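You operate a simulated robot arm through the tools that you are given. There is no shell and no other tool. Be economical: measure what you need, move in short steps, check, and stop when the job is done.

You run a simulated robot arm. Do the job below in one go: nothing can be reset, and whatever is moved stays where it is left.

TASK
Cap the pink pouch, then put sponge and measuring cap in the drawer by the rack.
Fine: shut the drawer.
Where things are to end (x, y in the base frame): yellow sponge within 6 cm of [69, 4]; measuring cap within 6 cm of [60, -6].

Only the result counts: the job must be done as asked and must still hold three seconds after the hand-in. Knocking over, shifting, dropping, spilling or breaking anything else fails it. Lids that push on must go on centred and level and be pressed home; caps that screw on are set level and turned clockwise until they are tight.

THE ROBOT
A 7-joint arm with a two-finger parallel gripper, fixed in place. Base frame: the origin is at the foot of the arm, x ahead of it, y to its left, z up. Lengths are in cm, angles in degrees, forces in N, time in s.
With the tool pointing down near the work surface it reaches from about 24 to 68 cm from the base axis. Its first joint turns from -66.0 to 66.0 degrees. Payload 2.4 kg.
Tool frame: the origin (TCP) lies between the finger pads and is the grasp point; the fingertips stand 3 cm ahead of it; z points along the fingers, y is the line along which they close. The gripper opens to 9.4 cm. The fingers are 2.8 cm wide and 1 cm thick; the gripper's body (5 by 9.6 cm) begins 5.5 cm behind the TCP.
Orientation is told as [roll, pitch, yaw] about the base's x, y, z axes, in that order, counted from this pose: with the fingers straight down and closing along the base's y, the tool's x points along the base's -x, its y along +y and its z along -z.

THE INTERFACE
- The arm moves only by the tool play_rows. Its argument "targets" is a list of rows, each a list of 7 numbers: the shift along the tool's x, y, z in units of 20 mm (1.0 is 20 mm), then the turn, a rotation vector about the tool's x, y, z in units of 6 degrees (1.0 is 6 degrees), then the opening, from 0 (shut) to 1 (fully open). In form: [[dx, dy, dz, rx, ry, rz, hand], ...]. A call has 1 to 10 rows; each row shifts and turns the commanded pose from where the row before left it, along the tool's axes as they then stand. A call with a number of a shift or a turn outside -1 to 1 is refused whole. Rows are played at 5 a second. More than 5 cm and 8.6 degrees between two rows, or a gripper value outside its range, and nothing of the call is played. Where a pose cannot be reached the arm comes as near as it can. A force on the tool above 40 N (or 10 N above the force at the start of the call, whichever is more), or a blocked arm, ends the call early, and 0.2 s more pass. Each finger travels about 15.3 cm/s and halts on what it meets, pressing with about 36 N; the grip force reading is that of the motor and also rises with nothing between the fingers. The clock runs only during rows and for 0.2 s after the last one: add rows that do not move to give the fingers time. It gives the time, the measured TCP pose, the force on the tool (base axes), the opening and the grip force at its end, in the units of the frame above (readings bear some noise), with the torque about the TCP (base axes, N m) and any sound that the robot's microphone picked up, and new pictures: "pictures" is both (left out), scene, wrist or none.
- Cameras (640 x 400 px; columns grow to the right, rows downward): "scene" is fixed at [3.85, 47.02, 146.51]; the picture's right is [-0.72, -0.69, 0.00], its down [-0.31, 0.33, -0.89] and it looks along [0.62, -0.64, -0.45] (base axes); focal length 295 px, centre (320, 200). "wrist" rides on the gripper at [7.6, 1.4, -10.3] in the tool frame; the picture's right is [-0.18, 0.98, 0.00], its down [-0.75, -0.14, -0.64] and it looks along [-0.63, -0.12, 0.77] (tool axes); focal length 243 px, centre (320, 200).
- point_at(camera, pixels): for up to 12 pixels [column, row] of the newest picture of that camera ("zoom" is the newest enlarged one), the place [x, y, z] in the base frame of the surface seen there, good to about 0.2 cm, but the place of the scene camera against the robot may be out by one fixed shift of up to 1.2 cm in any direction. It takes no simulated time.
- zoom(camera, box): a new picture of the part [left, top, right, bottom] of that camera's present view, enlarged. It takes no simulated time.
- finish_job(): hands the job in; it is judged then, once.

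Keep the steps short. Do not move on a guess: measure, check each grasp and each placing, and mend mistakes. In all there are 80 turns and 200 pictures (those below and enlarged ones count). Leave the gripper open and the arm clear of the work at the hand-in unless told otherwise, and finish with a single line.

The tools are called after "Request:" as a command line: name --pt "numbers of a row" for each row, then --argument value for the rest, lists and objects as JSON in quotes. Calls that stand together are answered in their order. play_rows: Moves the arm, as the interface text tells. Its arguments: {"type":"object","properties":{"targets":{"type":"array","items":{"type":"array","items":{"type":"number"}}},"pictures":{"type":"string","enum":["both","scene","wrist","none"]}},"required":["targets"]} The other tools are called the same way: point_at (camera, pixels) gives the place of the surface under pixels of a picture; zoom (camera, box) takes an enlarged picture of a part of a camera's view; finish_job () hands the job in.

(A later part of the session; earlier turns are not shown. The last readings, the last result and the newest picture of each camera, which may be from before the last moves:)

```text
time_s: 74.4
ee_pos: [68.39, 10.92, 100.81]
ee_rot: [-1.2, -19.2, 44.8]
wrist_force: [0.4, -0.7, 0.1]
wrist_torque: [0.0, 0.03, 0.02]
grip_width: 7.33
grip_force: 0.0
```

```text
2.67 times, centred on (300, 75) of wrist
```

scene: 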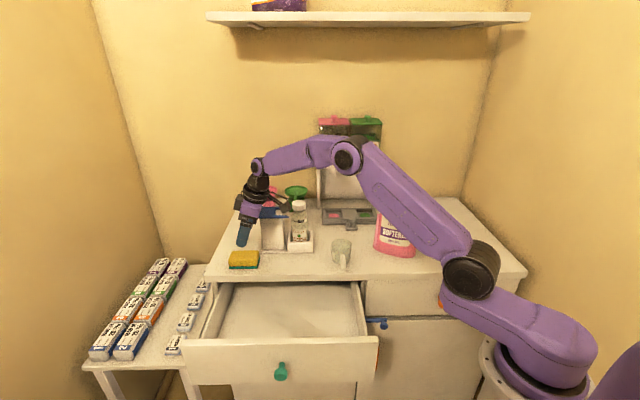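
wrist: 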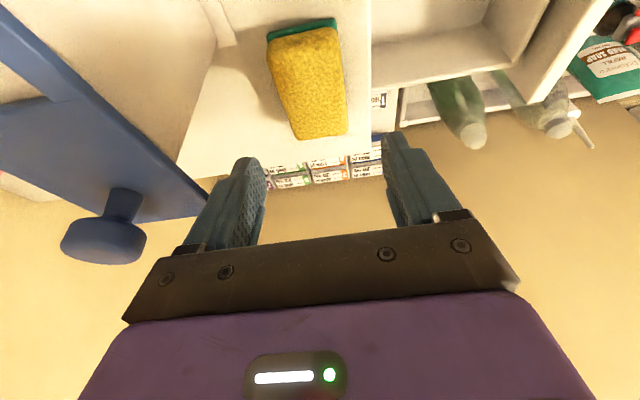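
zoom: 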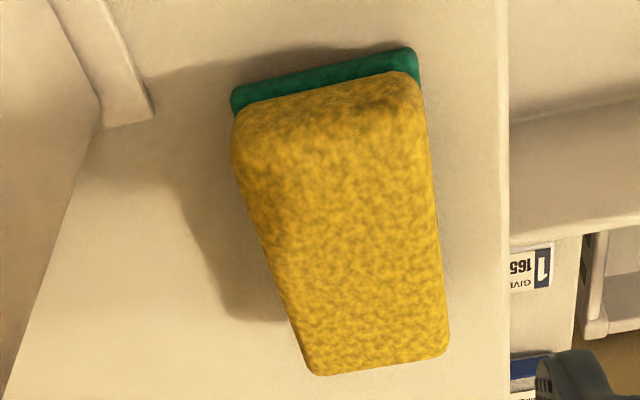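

The back finger clipped the scrub pad's edge. I open to 8.3 cm, lean the body 5° away from the blue plate, and descend halfway to check.

Request:
play_rows --pt "0 0 0 0.8 0 0 0.88" --pt "0 0 0 0 0 0 0.88" --pt "0.33 0.05 1 0 0 0 0.88" --pt "0.33 0.05 1 0 0 0 0.88" --pt "0 0 0 0 0 0 0.88"

Request:
zoom --camera "wrist" --box '[0, 0, 480, 400]'

```text
time_s: 75.6
ee_pos: [68.56, 11.02, 96.44]
ee_rot: [-6.1, -19.2, 44.9]
wrist_force: [-0.7, -0.9, 0.3]
wrist_torque: [0.0, 0.0, 0.0]
grip_width: 8.27
grip_force: 0.1
```

scene: 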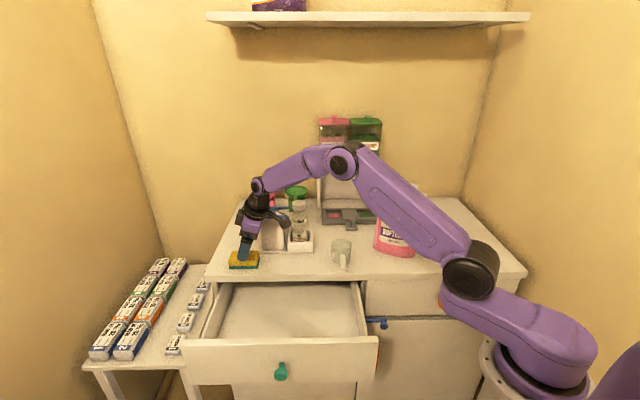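
wrist: 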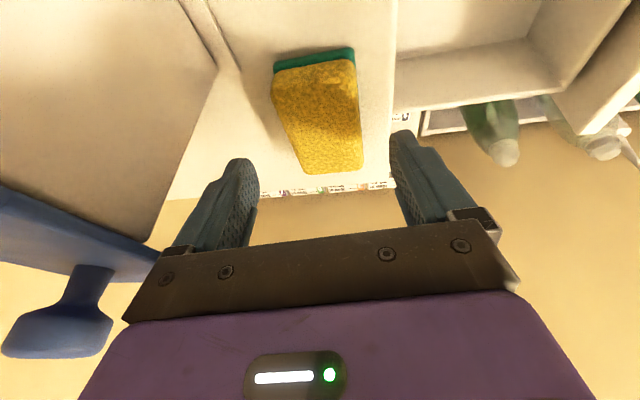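

```text
1.00 times, centred on (240, 200) of wrist (not enlarged: the box is as wide or as high as the picture)
```

zoom: 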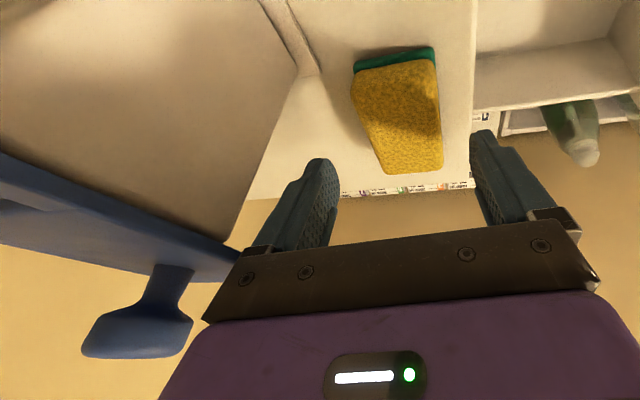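

Now well clear of the blue plate (about 2 cm), sponge between the fingers. I descend the remaining 4 cm.

Request:
play_rows --pt "0.22 0 0.67 0 0 0 0.88" --pt "0.22 0 0.67 0 0 0 0.88" --pt "0.2 0 0.6 0 0 0 0.88" --pt "0 0 0 0 0 0 0.88"

```text
time_s: 76.6
ee_pos: [69.04, 10.64, 92.42]
ee_rot: [-6.1, -19.2, 45.0]
wrist_force: [0.8, 0.4, 0.1]
wrist_torque: [0.04, 0.02, 0.01]
grip_width: 8.27
grip_force: 0.0
```

scene: 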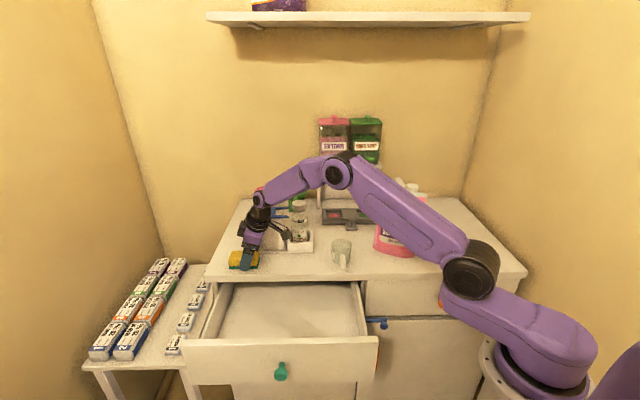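
wrist: 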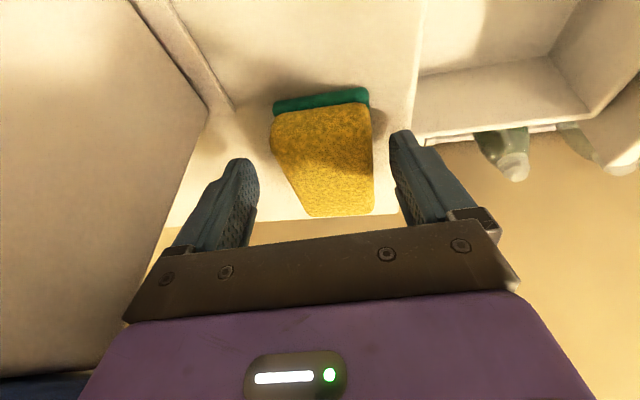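

No contact force, sponge flat between the fingers. I close.

Request:
play_rows --pt "0 0 0 0 0 0 0.6" --pt "0 0 0 0 0 0 0.35" --pt "0 0 0 0 0 0 0.35" --pt "0 0 0 0 0 0 0.35" --pictures "wrist"

```text
time_s: 77.6
ee_pos: [69.1, 10.63, 92.35]
ee_rot: [-6.1, -19.1, 44.9]
wrist_force: [-0.4, 0.1, 2.5]
wrist_torque: [0.03, 0.08, 0.03]
grip_width: 5.2
grip_force: 35.9
```

wrist: 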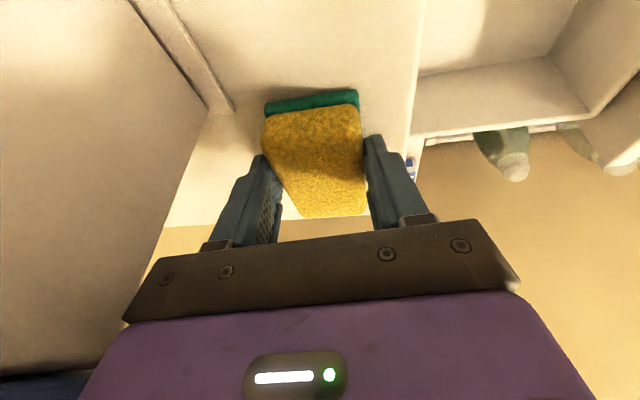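

Gripped firmly at 5.2 cm. I lift and carry it out over the drawer.

Request:
play_rows --pt "-0.1 0 -0.3 0 0 0 0.35" --pt "-0.33 0 -0.95 0 0 0 0.35" --pt "-0.33 0 -0.95 0 0 0 0.35" --pt "-0.33 0.1 -0.95 0 0 0 0.35" --pt "-0.33 0.1 -0.95 0 0 0 0.35" --pt "-0.33 0.1 -0.95 0 0 0 0.35" --pt "0 1 0 0 0 0 0.35" --pt "0 1 0 0 0 0 0.35" --pt "0 1 0 0 0 0 0.35" --pt "0 0 0 0 0 0 0.35"

```text
time_s: 79.8
ee_pos: [63.75, 16.15, 102.48]
ee_rot: [-6.0, -19.1, 44.9]
wrist_force: [-0.3, -0.1, -0.1]
wrist_torque: [0.01, 0.0, 0.0]
grip_width: 5.18
grip_force: 36.3
```

scene: 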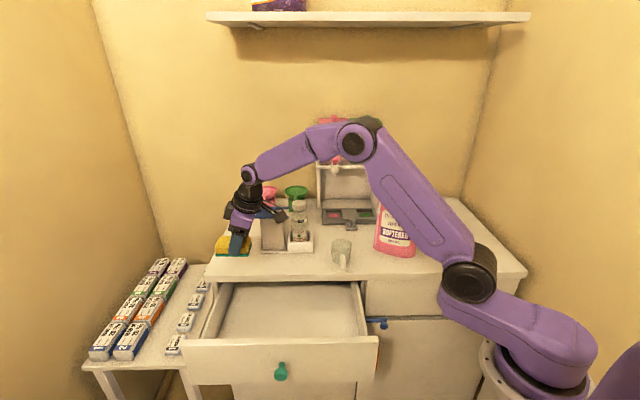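
wrist: 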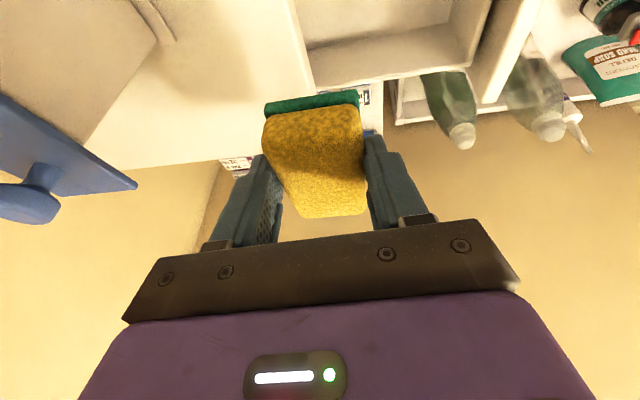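

Sponge held level. I move over the drawer spot and start lowering.

Request:
play_rows --pt "0.73 0.9 -0.35 0 0 0 0.35" --pt "0.73 0.9 -0.35 0 0 0 0.35" --pt "0.73 0.9 -0.35 0 0 0 0.35" --pt "0.73 0.9 -0.35 0 0 0 0.35" --pt "0.327 0.099 0.94 0 0 0 0.35" --pt "0.327 0.099 0.94 0 0 0 0.35" --pt "0.327 0.099 0.94 0 0 0 0.35" --pt "0.327 0.099 0.94 0 0 0 0.35" --pt "0.327 0.099 0.94 0 0 0 0.35" --pt "0 0 0 0 0 0 0.35"

```text
time_s: 82.0
ee_pos: [54.06, 17.17, 92.24]
ee_rot: [-6.1, -19.2, 44.9]
wrist_force: [-0.1, 0.3, -0.8]
wrist_torque: [0.02, 0.01, -0.01]
grip_width: 5.12
grip_force: 36.3
```

scene: 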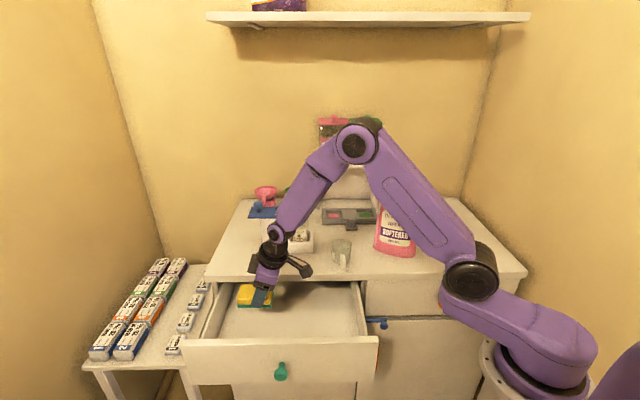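
wrist: 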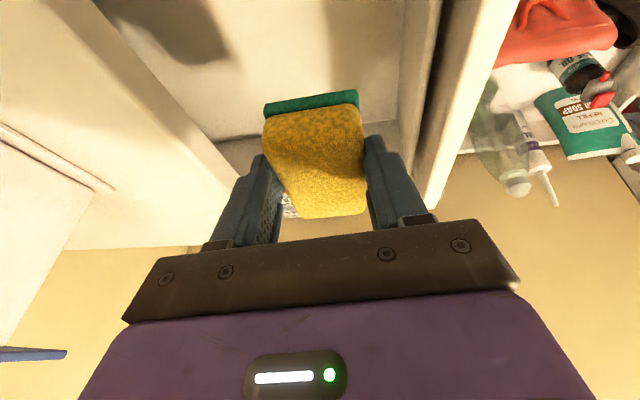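

On course (s 50.4, n -26.1). I lower the remaining 15.5 cm into the drawer.

Request:
play_rows --pt "0.327 0.099 0.94 0 0 0 0.35" --pt "0.327 0.099 0.94 0 0 0 0.35" --pt "0.327 0.099 0.94 0 0 0 0.35" --pt "0.327 0.099 0.94 0 0 0 0.35" --pt "0.327 0.099 0.94 0 0 0 0.35" --pt "0.327 0.099 0.94 0 0 0 0.35" --pt "0.327 0.099 0.94 0 0 0 0.35" --pt "0.12 0.04 0.35 0 0 0 0.35" --pt "0 0 0 0 0 0 0.35"

```text
time_s: 84.0
ee_pos: [54.21, 17.11, 77.62]
ee_rot: [-6.0, -19.1, 45.0]
wrist_force: [0.4, 0.3, -1.4]
wrist_torque: [0.02, 0.01, 0.03]
grip_width: 5.12
grip_force: 35.6
```

scene: 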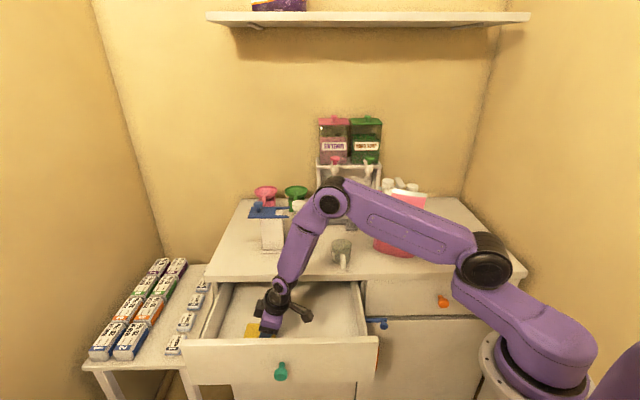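
wrist: 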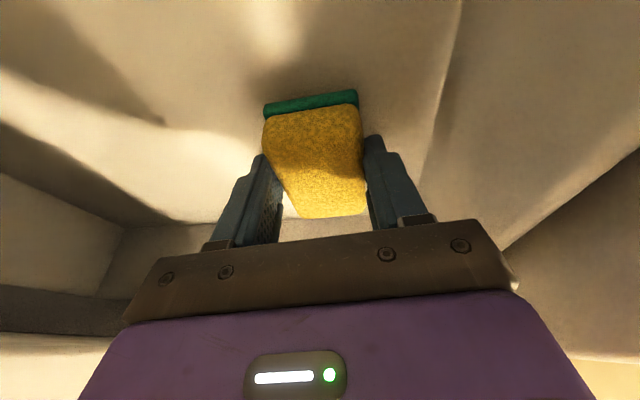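

About 1 cm above the floor. I set it down and open.

Request:
play_rows --pt "0.08 0.025 0.24 0 0 0 0.35" --pt "0.08 0.025 0.24 0 0 0 0.35" --pt "0 0 0 0 0 0 0.35" --pt "0 0 0 0 0 0 0.75" --pt "0 0 0 0 0 0 0.75" --pictures "wrist"

```text
time_s: 85.2
ee_pos: [54.14, 17.24, 76.7]
ee_rot: [-6.1, -19.2, 44.8]
wrist_force: [-0.6, 0.6, 0.0]
wrist_torque: [0.0, -0.04, -0.03]
grip_width: 7.04
grip_force: 0.1
```

wrist: 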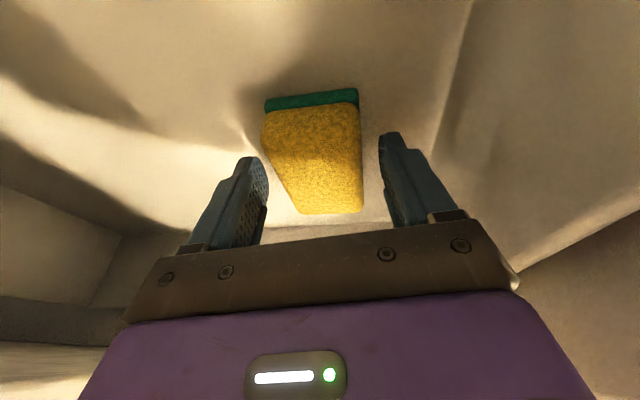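

Sponge released and resting. I rise straight up, then straighten the tool.

Request:
play_rows --pt "-0.327 -0.099 -0.94 0 0 0 0.8" --pt "-0.327 -0.099 -0.94 0 0 0 0.8" --pt "-0.327 -0.099 -0.94 0 0 0 0.8" --pt "-0.327 -0.099 -0.94 0 0 0 0.8" --pt "-0.327 -0.099 -0.94 0 0 0 0.8" --pt "-0.327 -0.099 -0.94 0 0 0 0.8" --pt "-0.327 -0.099 -0.94 0 0 0 0.8" --pt "-0.327 -0.099 -0.94 0 0 0 0.8" --pt "-0.327 -0.099 -0.94 0 0 0 0.8" --pt "-0.327 -0.099 -0.94 0 0 0 0.8" --pictures "none"

Request:
play_rows --pt "-0.327 -0.099 -0.94 0 0 0 0.8" --pt "-0.327 -0.099 -0.94 0 0 0 0.8" --pt "-0.327 -0.099 -0.94 0 0 0 0.8" --pt "-0.327 -0.099 -0.94 0 0 0 0.8" --pt "0 0 0 -1 0 0 0.8" --pt "0 0 0 0 1 0 0.8" --pt "0 0 0 0 1 0 0.8" --pt "0 0 0 0 1.0 0 0.8" --pt "0 0 0 0 0.2 0 0.8" --pt "0 0 0 0 0 0 0.8"

```text
time_s: 87.4
ee_pos: [54.02, 17.21, 96.73]
ee_rot: [-6.0, -19.1, 44.9]
wrist_force: [0.8, 0.6, -0.3]
wrist_torque: [0.01, -0.01, 0.01]
grip_width: 7.52
grip_force: 0.0
```

```text
time_s: 89.6
ee_pos: [54.08, 17.25, 104.5]
ee_rot: [-0.1, 0.1, 44.9]
wrist_force: [-0.3, -0.6, 0.3]
wrist_torque: [0.0, -0.01, 0.01]
grip_width: 7.5
grip_force: 0.1
```

scene: 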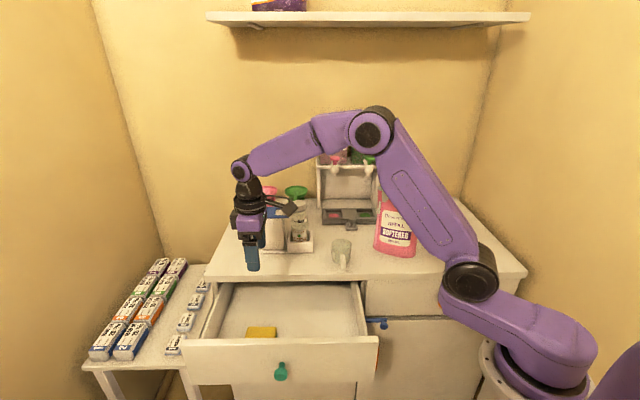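
wrist: 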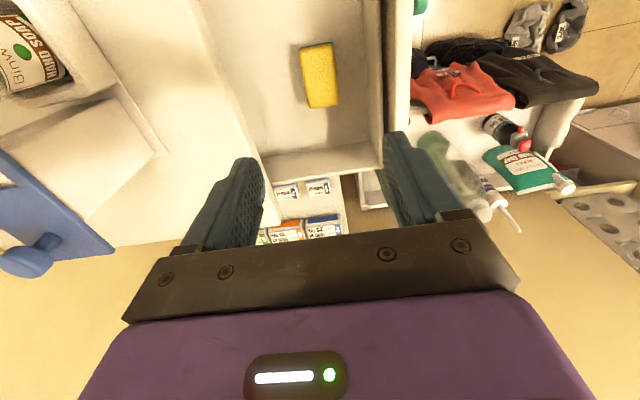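

Sponge lies flat in the drawer; I check its place, then turn to yaw -45 and go to the cup.

Request:
point_at --camera "wrist" --pixels '[[300, 47], [333, 44], [337, 102], [310, 106], [319, 75]]'

Request:
play_rows --pt "0 0 -0.5 0 0 1 0.8" --pt "0 0 -0.5 0 0 1 0.8" --pt "0 0 -0.5 0 0 1 0.8" --pt "0 0 -0.5 0 0 1 0.8" --pt "0 0 -0.5 0 0 1 0.8" --pt "0 0 -0.5 0 0 1 0.8" --pt "0 0 -0.5 0 0 1 0.8" --pt "0 0 -0.5 0 0 1 0.8" --pt "0 0 0 0 0 1 0.8" --pt "0 0 0 0 0 1 0.8" --pictures "none"

Request:
play_rows --pt "0 0 0 0 0 1 0.8" --pt "0 0 0 0 0 1 0.8" --pt "0 0 0 0 0 1 0.8" --pt "0 0 0 0 0 1 0.8" --pt "0 0 0 0 0 1 0.8" --pt "-0.5 -1 0 0 0 0 0.8" --pt "-0.5 -1 0 0 0 0 0.8" --pt "-0.5 -1 0 0 0 0 0.8" --pt "-0.5 -1 0 0 0 0 0.8" --pt "-0.5 -1 0 0 0 0 0.8" --pictures "none"

Request:
play_rows --pt "-0.7 -1 0 0 0 0 0.8" --pt "-0.7 -1 0 0 0 0 0.8" --pt "-0.7 -1 0 0 0 0 0.8" --pt "-0.7 -1 0 0 0 0 0.8" --pt "-0.7 -1 0 0 0 0 0.8" --pt "0 0 0 0 0 0 0.8"

```text
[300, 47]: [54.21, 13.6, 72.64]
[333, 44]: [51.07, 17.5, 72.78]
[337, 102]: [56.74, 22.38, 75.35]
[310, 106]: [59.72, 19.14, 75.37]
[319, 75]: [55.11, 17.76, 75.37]
```

```text
time_s: 91.8
ee_pos: [54.09, 17.14, 112.68]
ee_rot: [-0.1, -0.1, -15.2]
wrist_force: [-0.2, -1.2, -0.2]
wrist_torque: [0.01, 0.02, -0.01]
grip_width: 7.53
grip_force: 0.1
```

```text
time_s: 94.0
ee_pos: [50.55, 6.37, 112.6]
ee_rot: [-0.1, -0.1, -45.1]
wrist_force: [0.3, -0.1, -0.3]
wrist_torque: [0.01, 0.05, 0.02]
grip_width: 7.51
grip_force: 0.0
```

```text
time_s: 95.4
ee_pos: [48.51, -5.61, 112.65]
ee_rot: [0.0, -0.1, -45.2]
wrist_force: [0.0, -0.3, -0.4]
wrist_torque: [0.02, 0.02, -0.01]
grip_width: 7.51
grip_force: 0.1
```

scene: 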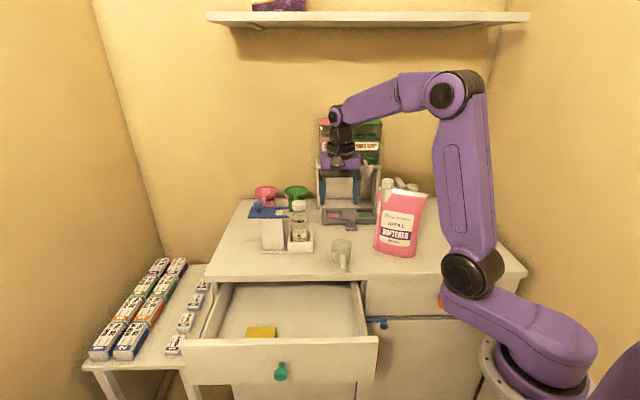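
wrist: 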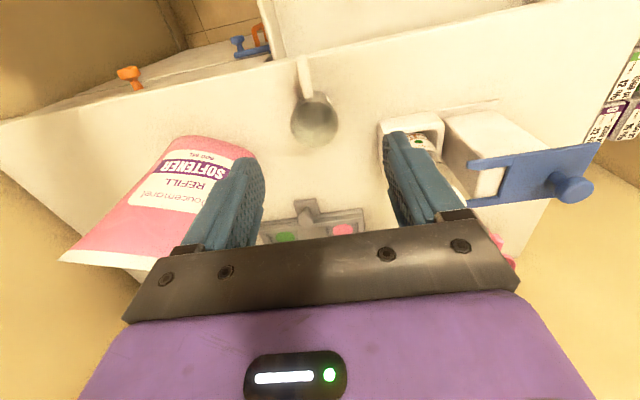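

Sponge centre (55.4, 18.1) → (70.4, 3.1) when shut: within tolerance. Now the cup at (314, 115): I enlarge and measure.

Request:
zoom --camera "wrist" --box '[266, 50, 362, 160]'

Request:
point_at --camera "zoom" --pixels '[[230, 190], [200, 235], [390, 215], [395, 170], [290, 155], [260, 40], [265, 110], [300, 230], [300, 330], [240, 290], [360, 300], [330, 170]]'

```text
3.64 times, centred on (314, 105) of wrist
```

zoom: 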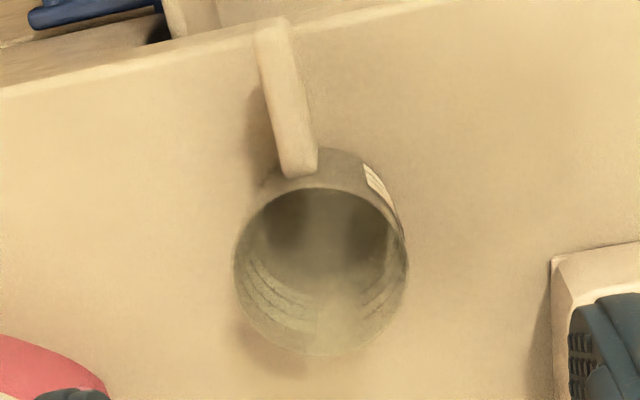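

```text
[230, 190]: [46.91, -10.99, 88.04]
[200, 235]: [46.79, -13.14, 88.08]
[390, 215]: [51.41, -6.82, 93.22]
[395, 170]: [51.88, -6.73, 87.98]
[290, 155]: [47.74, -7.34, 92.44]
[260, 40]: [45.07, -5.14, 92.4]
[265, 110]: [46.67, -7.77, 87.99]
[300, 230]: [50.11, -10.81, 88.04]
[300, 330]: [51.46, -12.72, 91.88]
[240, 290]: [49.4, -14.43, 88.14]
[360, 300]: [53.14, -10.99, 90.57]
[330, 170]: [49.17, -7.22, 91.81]
```

Request:
point_at --camera "zoom" --pixels '[[237, 262], [405, 262], [320, 189], [328, 353], [260, 215], [380, 212], [262, 330], [385, 328], [404, 245], [350, 350]]'

```text
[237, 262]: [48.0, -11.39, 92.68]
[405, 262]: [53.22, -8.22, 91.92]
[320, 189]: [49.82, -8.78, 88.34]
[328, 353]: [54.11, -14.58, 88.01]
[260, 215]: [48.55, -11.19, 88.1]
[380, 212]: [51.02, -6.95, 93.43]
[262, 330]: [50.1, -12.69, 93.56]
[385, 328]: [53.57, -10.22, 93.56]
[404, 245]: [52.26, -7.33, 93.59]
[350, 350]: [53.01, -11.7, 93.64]
```

Request:
point_at --camera "zoom" --pixels '[[552, 262], [548, 300], [540, 380], [600, 260]]'

```text
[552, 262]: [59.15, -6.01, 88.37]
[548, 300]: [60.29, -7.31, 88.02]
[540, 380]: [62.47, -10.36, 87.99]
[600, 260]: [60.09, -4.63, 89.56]
```

Holder is 3.5 cm clear. Cup centre (50.7, -9.85), radius 2.95, rim z 93.6. I move above and lower to z ≈ 98.

Request:
play_rows --pt "-0.75 -0.24 0 0 0 0 0.85" --pt "-0.75 -0.24 0 0 0 0 0.85" --pt "-0.75 -0.22 0 0 0 0 0.85" --pt "0 0 1 0 0 0 0.85" --pt "0 0 1 0 0 0 0.85" --pt "0 0 1 0 0 0 0.85" --pt "0 0 1 0 0 0 0.85" --pt "0 0 1 0 0 0 0.85" --pt "0 0 1 0 0 0 0.85" --pt "0 0 0 0 0 0 0.85" --pictures "wrist"

```text
time_s: 97.6
ee_pos: [50.61, -9.71, 100.69]
ee_rot: [0.0, 0.0, -45.1]
wrist_force: [-0.6, 0.6, 0.1]
wrist_torque: [-0.02, 0.0, 0.02]
grip_width: 7.99
grip_force: 0.0
```

wrist: 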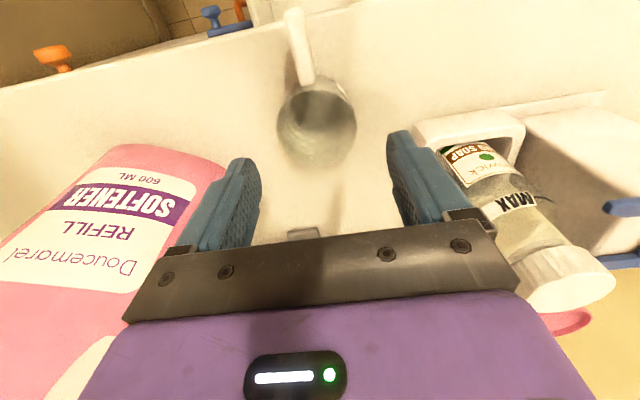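

Aligned and clear of bottle and pouch. I descend to z ≈ 92.

Request:
play_rows --pt "0 0 1 0 0 0 0.85" --pt "0 0 1 0 0 0 0.85" --pt "0 0 1 0 0 0 0.85" --pt "0 0 0.8 0 0 0 0.85" --pt "0 0 0.5 0 0 0 0.85" --pt "0 0 0 0 0 0 0.85" --pictures "wrist"

```text
time_s: 99.0
ee_pos: [50.49, -9.7, 92.02]
ee_rot: [0.0, -0.1, -45.1]
wrist_force: [0.7, -0.5, 0.4]
wrist_torque: [0.01, -0.02, -0.03]
grip_width: 7.98
grip_force: 0.1
```

wrist: 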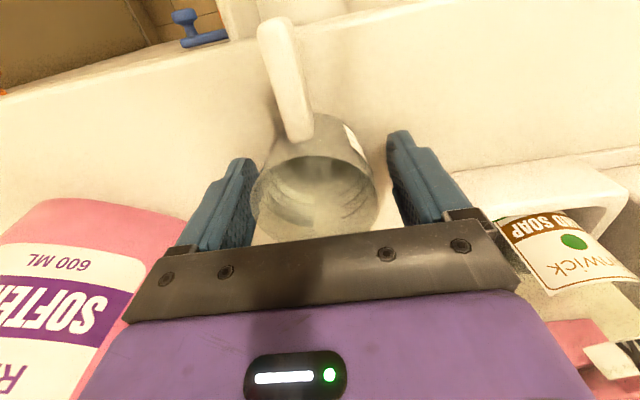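

Cup between the fingers with no contact. I close gently.

Request:
play_rows --pt "0 0 0 0 0 0 0.7" --pt "0 0 0 0 0 0 0.55" --pt "0 0 0 0 0 0 0.55" --pt "0 0 0 0 0 0 0.55" --pictures "wrist"

```text
time_s: 100.0
ee_pos: [50.52, -9.58, 92.05]
ee_rot: [-0.1, -0.1, -45.1]
wrist_force: [0.5, -0.5, -0.1]
wrist_torque: [0.02, 0.03, 0.02]
grip_width: 6.09
grip_force: 36.2
```

wrist: 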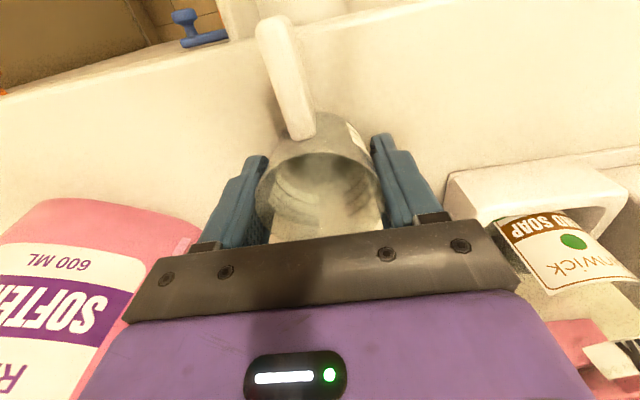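

Held at 6.1 cm. I lift and carry it forward over the drawer.

Request:
play_rows --pt "0 0 -0.4 0 0 0 0.55" --pt "0 0 -1 0 0 0 0.55" --pt "0 0 -1 0 0 0 0.55" --pt "0 0 -1 0 0 0 0.55" --pt "0 0 -1 0 0 0 0.55" --pt "1 0 0 0 0 0 0.55" --pt "1 0 0 0 0 0 0.55" --pt "1 0.5 0 0 0 0 0.55" --pt "1 0.8 0 0 0 0 0.55" --pt "1 0.8 0 0 0 0 0.55" --pictures "none"

Request:
play_rows --pt "1 0.9 0 0 0 0 0.55" --pt "1 0.9 0 0 0 0 0.55" --pt "0.5 0.72 0 0 0 0 0.55" --pt "0 0 0 0 0 0 0.55" --pt "0 0 0 0 0 0 0.55"

```text
time_s: 102.2
ee_pos: [46.67, 0.46, 100.75]
ee_rot: [0.0, -0.1, -45.0]
wrist_force: [-1.0, 0.0, 0.3]
wrist_torque: [-0.02, 0.02, -0.03]
grip_width: 6.1
grip_force: 36.3
```

```text
time_s: 103.4
ee_pos: [46.58, 7.52, 100.98]
ee_rot: [-0.1, 0.0, -45.2]
wrist_force: [-0.5, -0.4, 0.5]
wrist_torque: [-0.02, -0.02, -0.03]
grip_width: 6.1
grip_force: 35.5
```

scene: 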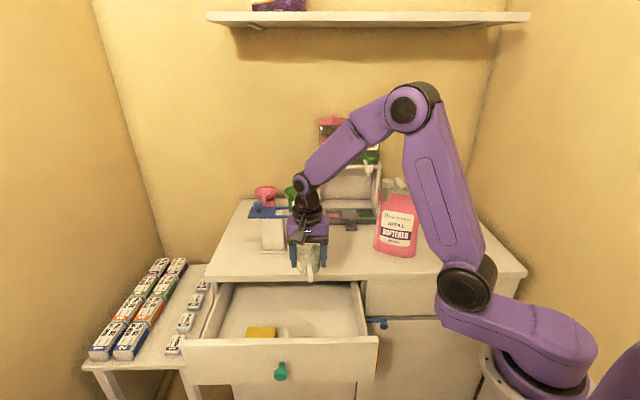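
wrist: 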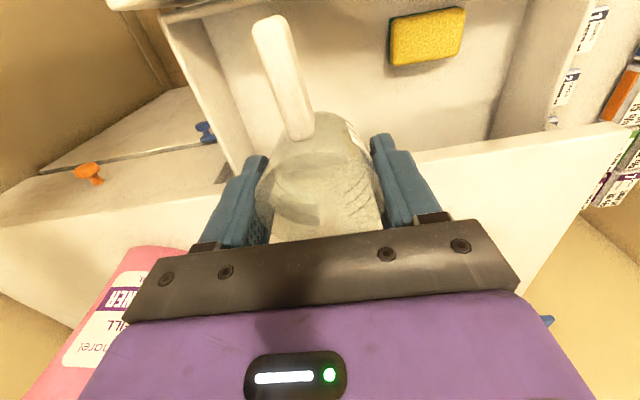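

Position s 38.25, n -27.6, clear of the sponge. I lower into the drawer.

Request:
play_rows --pt "0 0 1 0 0 0 0.55" --pt "0 0 1 0 0 0 0.55" --pt "0 0 1 0 0 0 0.55" --pt "0 0 1 0 0 0 0.55" --pt "0 0 1 0 0 0 0.55" --pt "0 0 1 0 0 0 0.55" --pt "0 0 1 0 0 0 0.55" --pt "0 0 1 0 0 0 0.55" --pt "0 0 1 0 0 0 0.55" --pt "0 0 1 0 0 0 0.55"

```text
time_s: 105.6
ee_pos: [46.48, 7.54, 80.55]
ee_rot: [-0.1, -0.1, -45.1]
wrist_force: [-0.1, 0.0, 0.5]
wrist_torque: [0.02, 0.05, -0.02]
grip_width: 6.04
grip_force: 36.3
```

scene: 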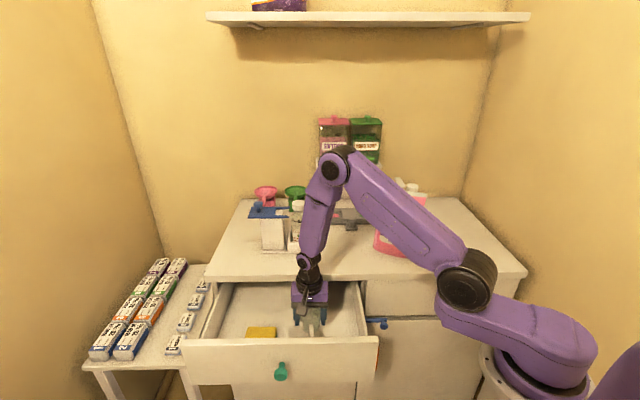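
wrist: 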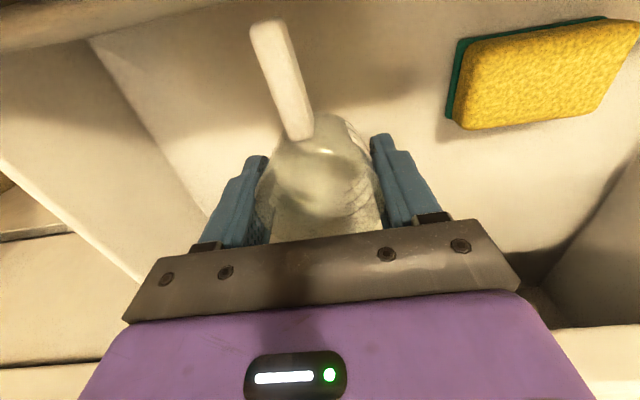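

4.3 cm to go; I lower slowly and release.

Request:
play_rows --pt "0 0 0.7 0 0 0 0.55" --pt "0 0 0.7 0 0 0 0.55" --pt "0 0 0.4 0 0 0 0.55" --pt "0 0 0.25 0 0 0 0.55" --pt "0 0 0.1 0 0 0 0.55" --pt "0 0 0 0 0 0 0.55" --pictures "none"

Request:
play_rows --pt "0 0 0 0 0 0 0.65" --pt "0 0 0 0 0 0 0.75" --pt "0 0 0 0 0 0 0.8" --pt "0 0 0 0 0 0 0.8"

```text
time_s: 107.0
ee_pos: [46.54, 7.57, 76.4]
ee_rot: [0.1, -0.1, -45.0]
wrist_force: [0.3, 1.1, -0.5]
wrist_torque: [0.0, -0.02, 0.0]
grip_width: 6.0
grip_force: 35.9
```

```text
time_s: 108.0
ee_pos: [46.61, 7.55, 76.49]
ee_rot: [-0.1, -0.1, -45.1]
wrist_force: [0.5, 0.2, 0.6]
wrist_torque: [0.0, 0.05, -0.01]
grip_width: 7.53
grip_force: 0.1
```

scene: 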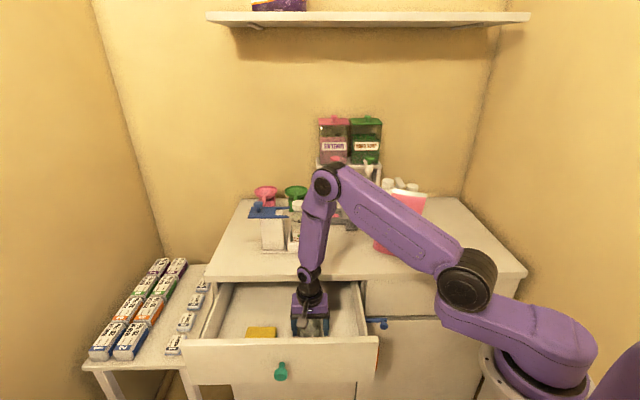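
wrist: 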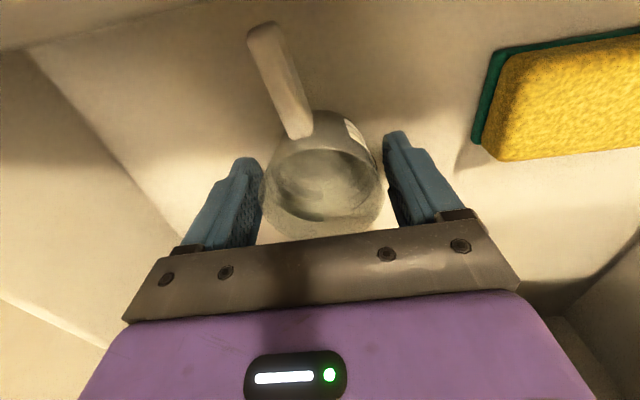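

Cup stands upright in the drawer and is released. I rise and move out in front of the drawer.

Request:
play_rows --pt "0 0 -1 0 0 0 0.8" --pt "0 0 -1 0 0 0 0.8" --pt "0 0 -1 0 0 0 0.8" --pt "0 0 -1 0 0 0 0.8" --pt "0 0 -1 0 0 0 0.8" --pt "0 0 -1 0 0 0 0.8" --pt "0 0 -1 0 0 0 0.8" --pt "0 0 -1 0 0 0 0.8" --pt "0 0 -1 0 0 0 0.8" --pt "0 0 -1 0 0 0 0.8" --pictures "none"

Request:
play_rows --pt "1 0.34 0 0 0 0 0.8" --pt "1 0.34 0 0 0 0 0.8" --pt "1 0.34 0 0 0 0 0.8" --pt "1 0.34 0 0 0 0 0.8" --pt "1 0.34 0 0 0 0 0.8" --pt "1 0.34 0 0 0 0 0.5" --pt "1 0.34 0 0 0 0 0.2" --pt "1 0.34 0 0 0 0 0" --pt "1 0.34 0 0 0 0 0" --pt "0.8 0.34 0 0 0 0 0"

```text
time_s: 110.2
ee_pos: [46.42, 7.65, 96.47]
ee_rot: [-0.1, -0.1, -45.2]
wrist_force: [0.3, -0.6, 0.7]
wrist_torque: [0.02, -0.02, -0.04]
grip_width: 7.53
grip_force: 0.2
```

```text
time_s: 112.4
ee_pos: [37.47, 26.2, 96.43]
ee_rot: [-0.1, 0.0, -45.1]
wrist_force: [0.4, 0.4, 0.6]
wrist_torque: [-0.02, 0.02, 0.0]
grip_width: 0.0
grip_force: 32.9
```

scene: 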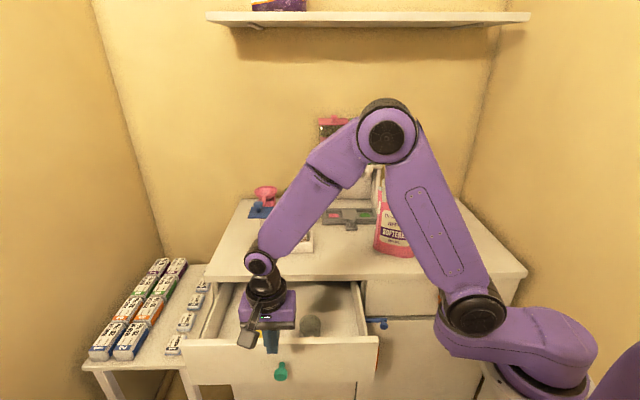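
wrist: 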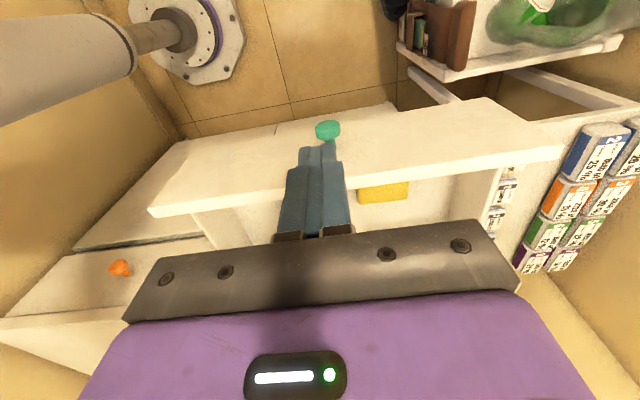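

I verify the knob's place before lowering in front of it.

Request:
point_at --camera "wrist" --pixels '[[327, 126], [328, 132], [318, 128], [338, 128], [330, 140]]'

Request:
point_at --camera "scene" --pixels '[[280, 371], [311, 318], [311, 330], [262, 330], [280, 345]]'

Request:
zoom --camera "scene" --box '[200, 270, 400, 395]'

```text
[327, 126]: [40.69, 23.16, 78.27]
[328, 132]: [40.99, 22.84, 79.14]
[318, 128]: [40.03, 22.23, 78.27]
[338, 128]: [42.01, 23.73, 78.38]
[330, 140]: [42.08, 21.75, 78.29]
```

```text
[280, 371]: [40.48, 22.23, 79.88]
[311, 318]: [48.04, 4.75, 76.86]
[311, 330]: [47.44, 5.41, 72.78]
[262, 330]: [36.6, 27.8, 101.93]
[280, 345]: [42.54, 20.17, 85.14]
```

```text
3.20 times, centred on (300, 332) of scene
```

zoom: 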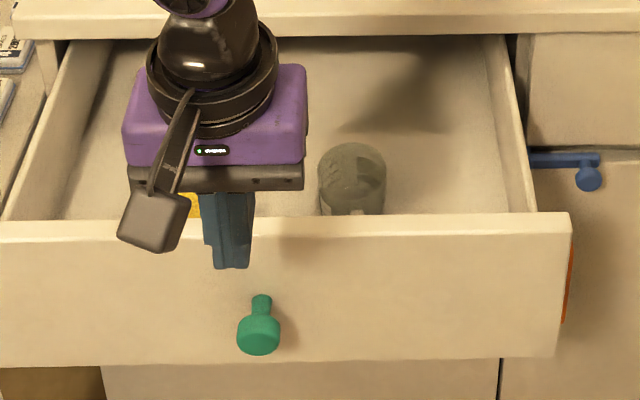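

Knob face at n -12.4, s 45.1, z 78. The closed fingers are 3 cm in front of it. I lower to z ≈ 79.5.

Request:
play_rows --pt "0 0.03 1 0 0 0 0" --pt "0 0 1 0 0 0 0" --pt "0 0 1 0 0 0 0" --pt "0 0 1 0 0 0 0" --pt "0 0 1 0 0 0 0" --pt "0 0 1 0 0 0 0" --pt "0 0 1 0 0 0 0" --pt "0 0 1 0 0 0 0" --pt "0 0 0.45 0 0 0 0" --pt "0 0 0 0 0 0 0"

```text
time_s: 114.6
ee_pos: [37.38, 26.14, 79.48]
ee_rot: [0.0, -0.2, -45.2]
wrist_force: [0.4, -0.8, 0.9]
wrist_torque: [-0.02, -0.01, 0.02]
grip_width: 0.0
grip_force: 32.8
```

scene: 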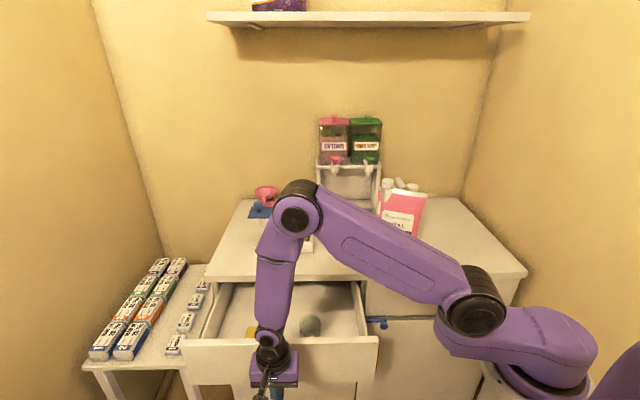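
wrist: 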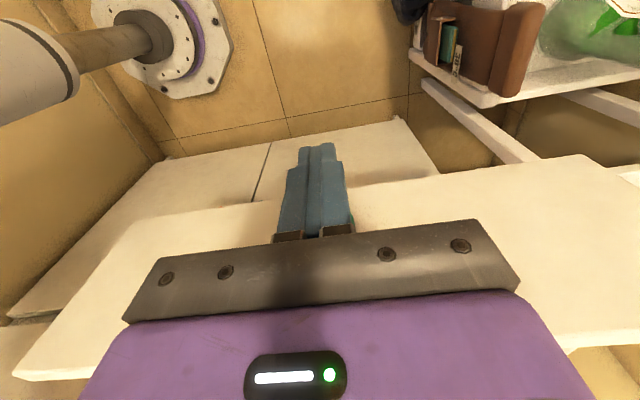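

I push the knob inward steadily.

Request:
play_rows --pt "-0.5 0 0 0 0 0 0" --pt "-0.5 0 0 0 0 0 0" --pt "-0.4 0 0 0 0 0 0" --pt "-0.4 0 0 0 0 0 0" --pt "-0.5 0 0 0 0 0 0" --pt "-0.6 0 0 0 0 0 0" --pt "-0.6 0 0 0 0 0 0" --pt "-0.6 0 0 0 0 0 0" --pt "-0.6 0 0 0 0 0 0" --pt "-0.6 0 0 0 0 0 0"

```text
time_s: 116.8
ee_pos: [45.04, 18.55, 79.47]
ee_rot: [0.0, -0.1, -45.2]
wrist_force: [0.5, 0.6, 0.9]
wrist_torque: [0.02, -0.03, -0.01]
grip_width: 0.0
grip_force: 33.1
```

scene: 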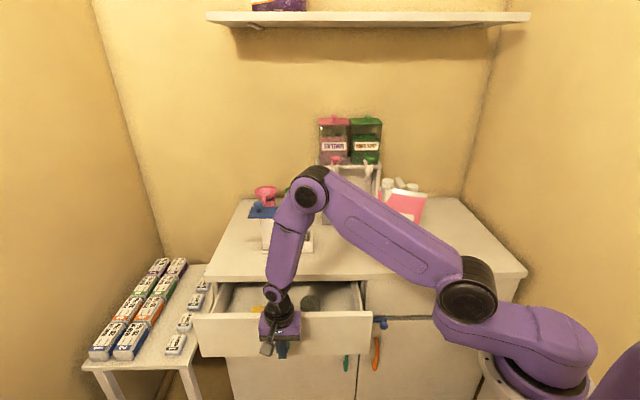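
wrist: 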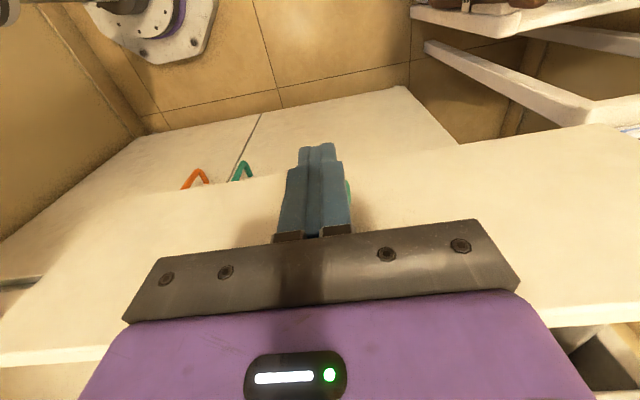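

The drawer is closing smoothly (no lateral force). I continue.

Request:
play_rows --pt "-0.6 0.05 0 0 0 0 0" --pt "-0.7 0 0 0 0 0 0" --pt "-0.7 0 0 0 0 0 0" --pt "-0.7 0 0 0 0 0 0" --pt "-0.7 0 0 0 0 0 0" --pt "-0.7 0 0 0 0 0 0" --pt "-0.7 0 0 0 0 0 0" --pt "-0.6 0 0 0 0 0 0" --pt "-0.4 0 0 0 0 0 0" --pt "-0.3 0 0 0 0 0 0"

```text
time_s: 119.0
ee_pos: [53.74, 10.0, 79.56]
ee_rot: [-0.1, -0.1, -45.1]
wrist_force: [-0.7, 1.1, 0.8]
wrist_torque: [-0.02, 0.04, 0.04]
grip_width: 0.01
grip_force: 33.1
5 turns are left
```

scene: 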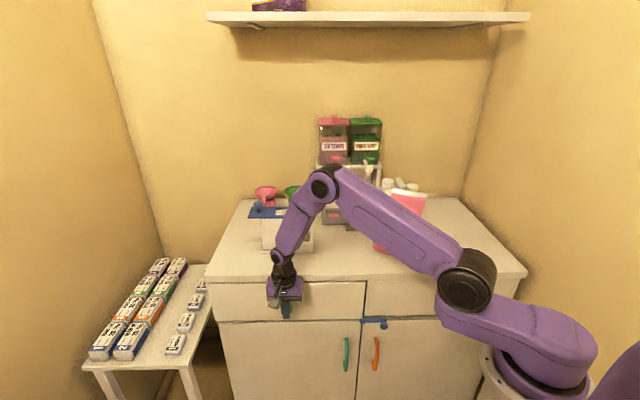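
wrist: 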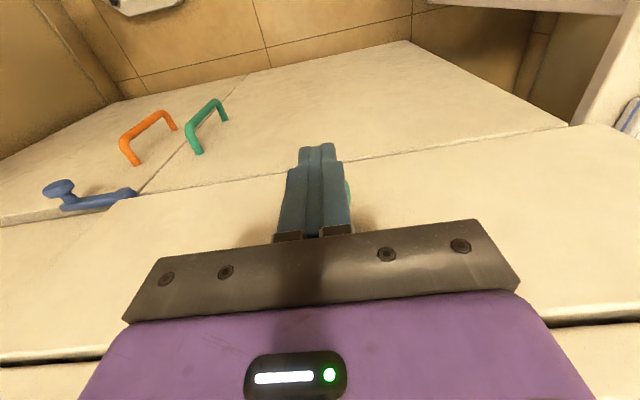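

About 1.3 cm remains. I push slowly to the stop.

Request:
play_rows --pt "-0.2 0 0 0 0 0 0" --pt "-0.2 0 0 0 0 0 0" --pt "-0.15 0 0 0 0 0 0" --pt "-0.1 0 0 0 0 0 0" --pt "-0.1 0 0 0 0 0 0" --pt "-0.05 0 0 0 0 0 0" --pt "-0.05 0 0 0 0 0 0" --pt "-0.03 0 0 0 0 0 0"

```text
time_s: 119.8
ee_pos: [54.12, 9.75, 79.37]
ee_rot: [-0.6, 0.4, -44.8]
wrist_force: [-2.5, 3.0, 0.7]
wrist_torque: [-0.23, -0.25, -0.08]
grip_width: 0.0
grip_force: 33.1
stopped in row 4: the force on the tool passed its limit at 44 N (the readings are from after the stop); the commanded pose is now the measured one
4 turns are left
```

scene: 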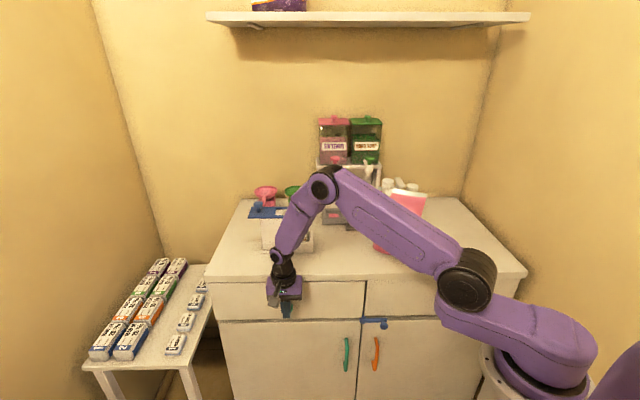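
wrist: 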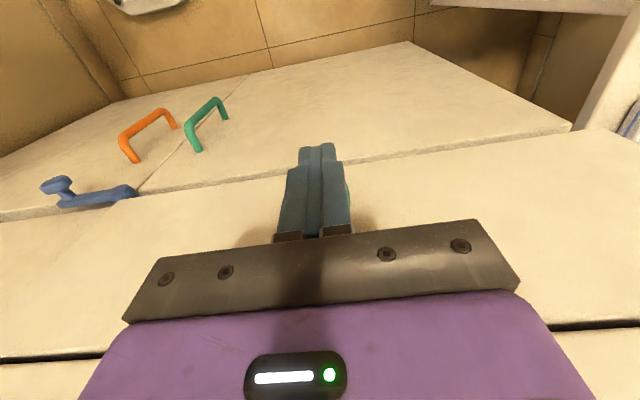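

The push met a hard stop (44 N). I check that the left drawer face is flush with the right one.

Request:
point_at --camera "wrist" --pixels '[[450, 200], [400, 210], [200, 240], [230, 220], [60, 270], [30, 280], [70, 240], [540, 250]]'

Request:
zoom --camera "scene" --box '[200, 265, 420, 340]'

```text
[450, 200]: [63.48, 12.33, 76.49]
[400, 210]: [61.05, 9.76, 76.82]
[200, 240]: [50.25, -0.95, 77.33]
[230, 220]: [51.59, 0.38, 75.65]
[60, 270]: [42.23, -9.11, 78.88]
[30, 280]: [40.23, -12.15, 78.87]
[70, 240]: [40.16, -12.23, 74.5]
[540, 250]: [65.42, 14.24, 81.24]
```

```text
2.91 times, centred on (310, 302) of scene
3 turns are left
```

zoom: 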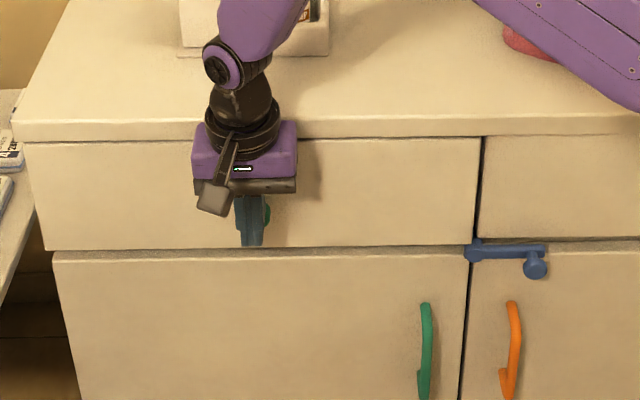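

The left face reads n -36.2 against -37.0 for the right: still 0.8 cm open (perhaps rebound, or the body near the counter lip). I back off, lean the body outward 18°, push again gently, and measure both faces.

Request:
play_rows --pt "0.6 0 -0.25 0 0 0 0" --pt "0 0 0 0 -1 0 0" --pt "0 0 0 0 -1 0 0" --pt "0 0 0 0 -1 0 0" --pt "-0.19 0 0.062 0 0 0 0" --pt "-0.14 0 0.046 0 0 0 0" --pt "-0.1 0 0.032 0 0 0 0" --pt "-0.09 0 0.03 0 0 0 0" --pt "-0.06 0 0.02 0 0 0 0" --pt "-0.05 0 0.015 0 0 0 0"

Request:
point_at --camera "scene" --pixels '[[340, 295], [325, 305], [350, 300], [230, 300], [222, 295], [385, 300], [400, 297], [410, 305]]'

Request:
zoom --camera "scene" --box '[200, 265, 420, 340]'

```text
time_s: 122.0
ee_pos: [54.0, 9.6, 79.72]
ee_rot: [-0.7, -17.7, -44.6]
wrist_force: [-11.7, 7.3, 3.1]
wrist_torque: [0.24, 0.18, -0.03]
grip_width: 0.0
grip_force: 32.9
```

scene: 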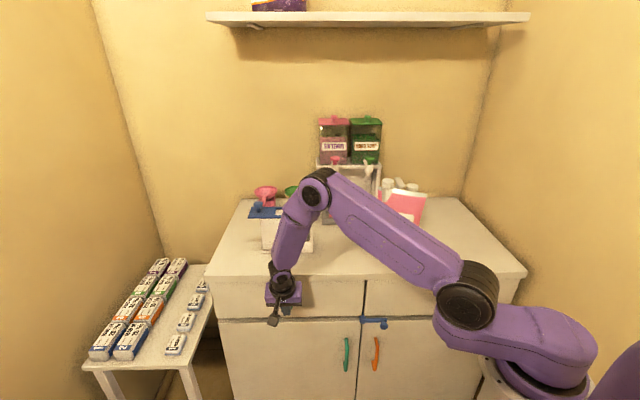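
wrist: 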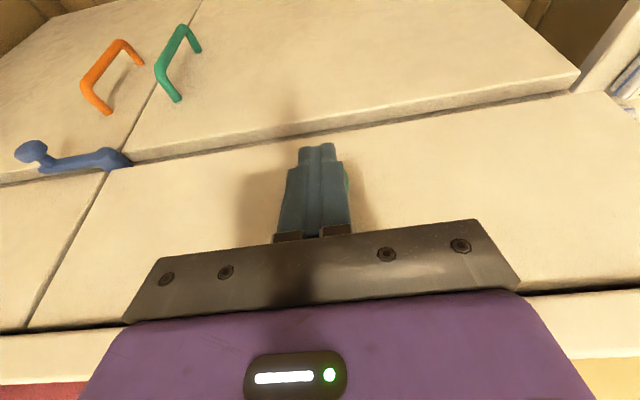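

```text
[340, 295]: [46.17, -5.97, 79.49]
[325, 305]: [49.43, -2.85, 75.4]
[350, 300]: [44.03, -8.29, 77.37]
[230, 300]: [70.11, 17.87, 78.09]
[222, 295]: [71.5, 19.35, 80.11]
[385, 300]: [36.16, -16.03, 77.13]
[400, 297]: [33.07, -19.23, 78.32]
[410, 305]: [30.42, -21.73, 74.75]
```

```text
2.91 times, centred on (310, 302) of scene
2 turns are left
```

zoom: 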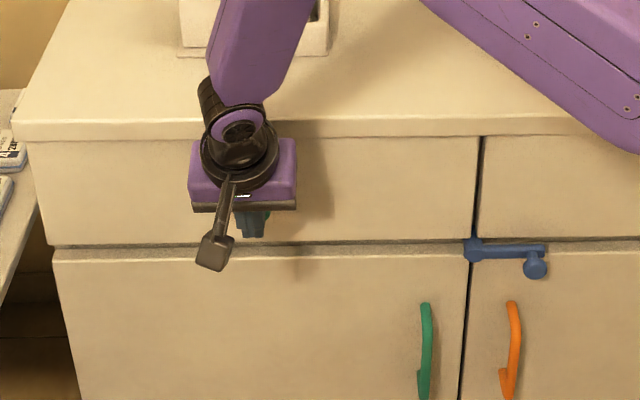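

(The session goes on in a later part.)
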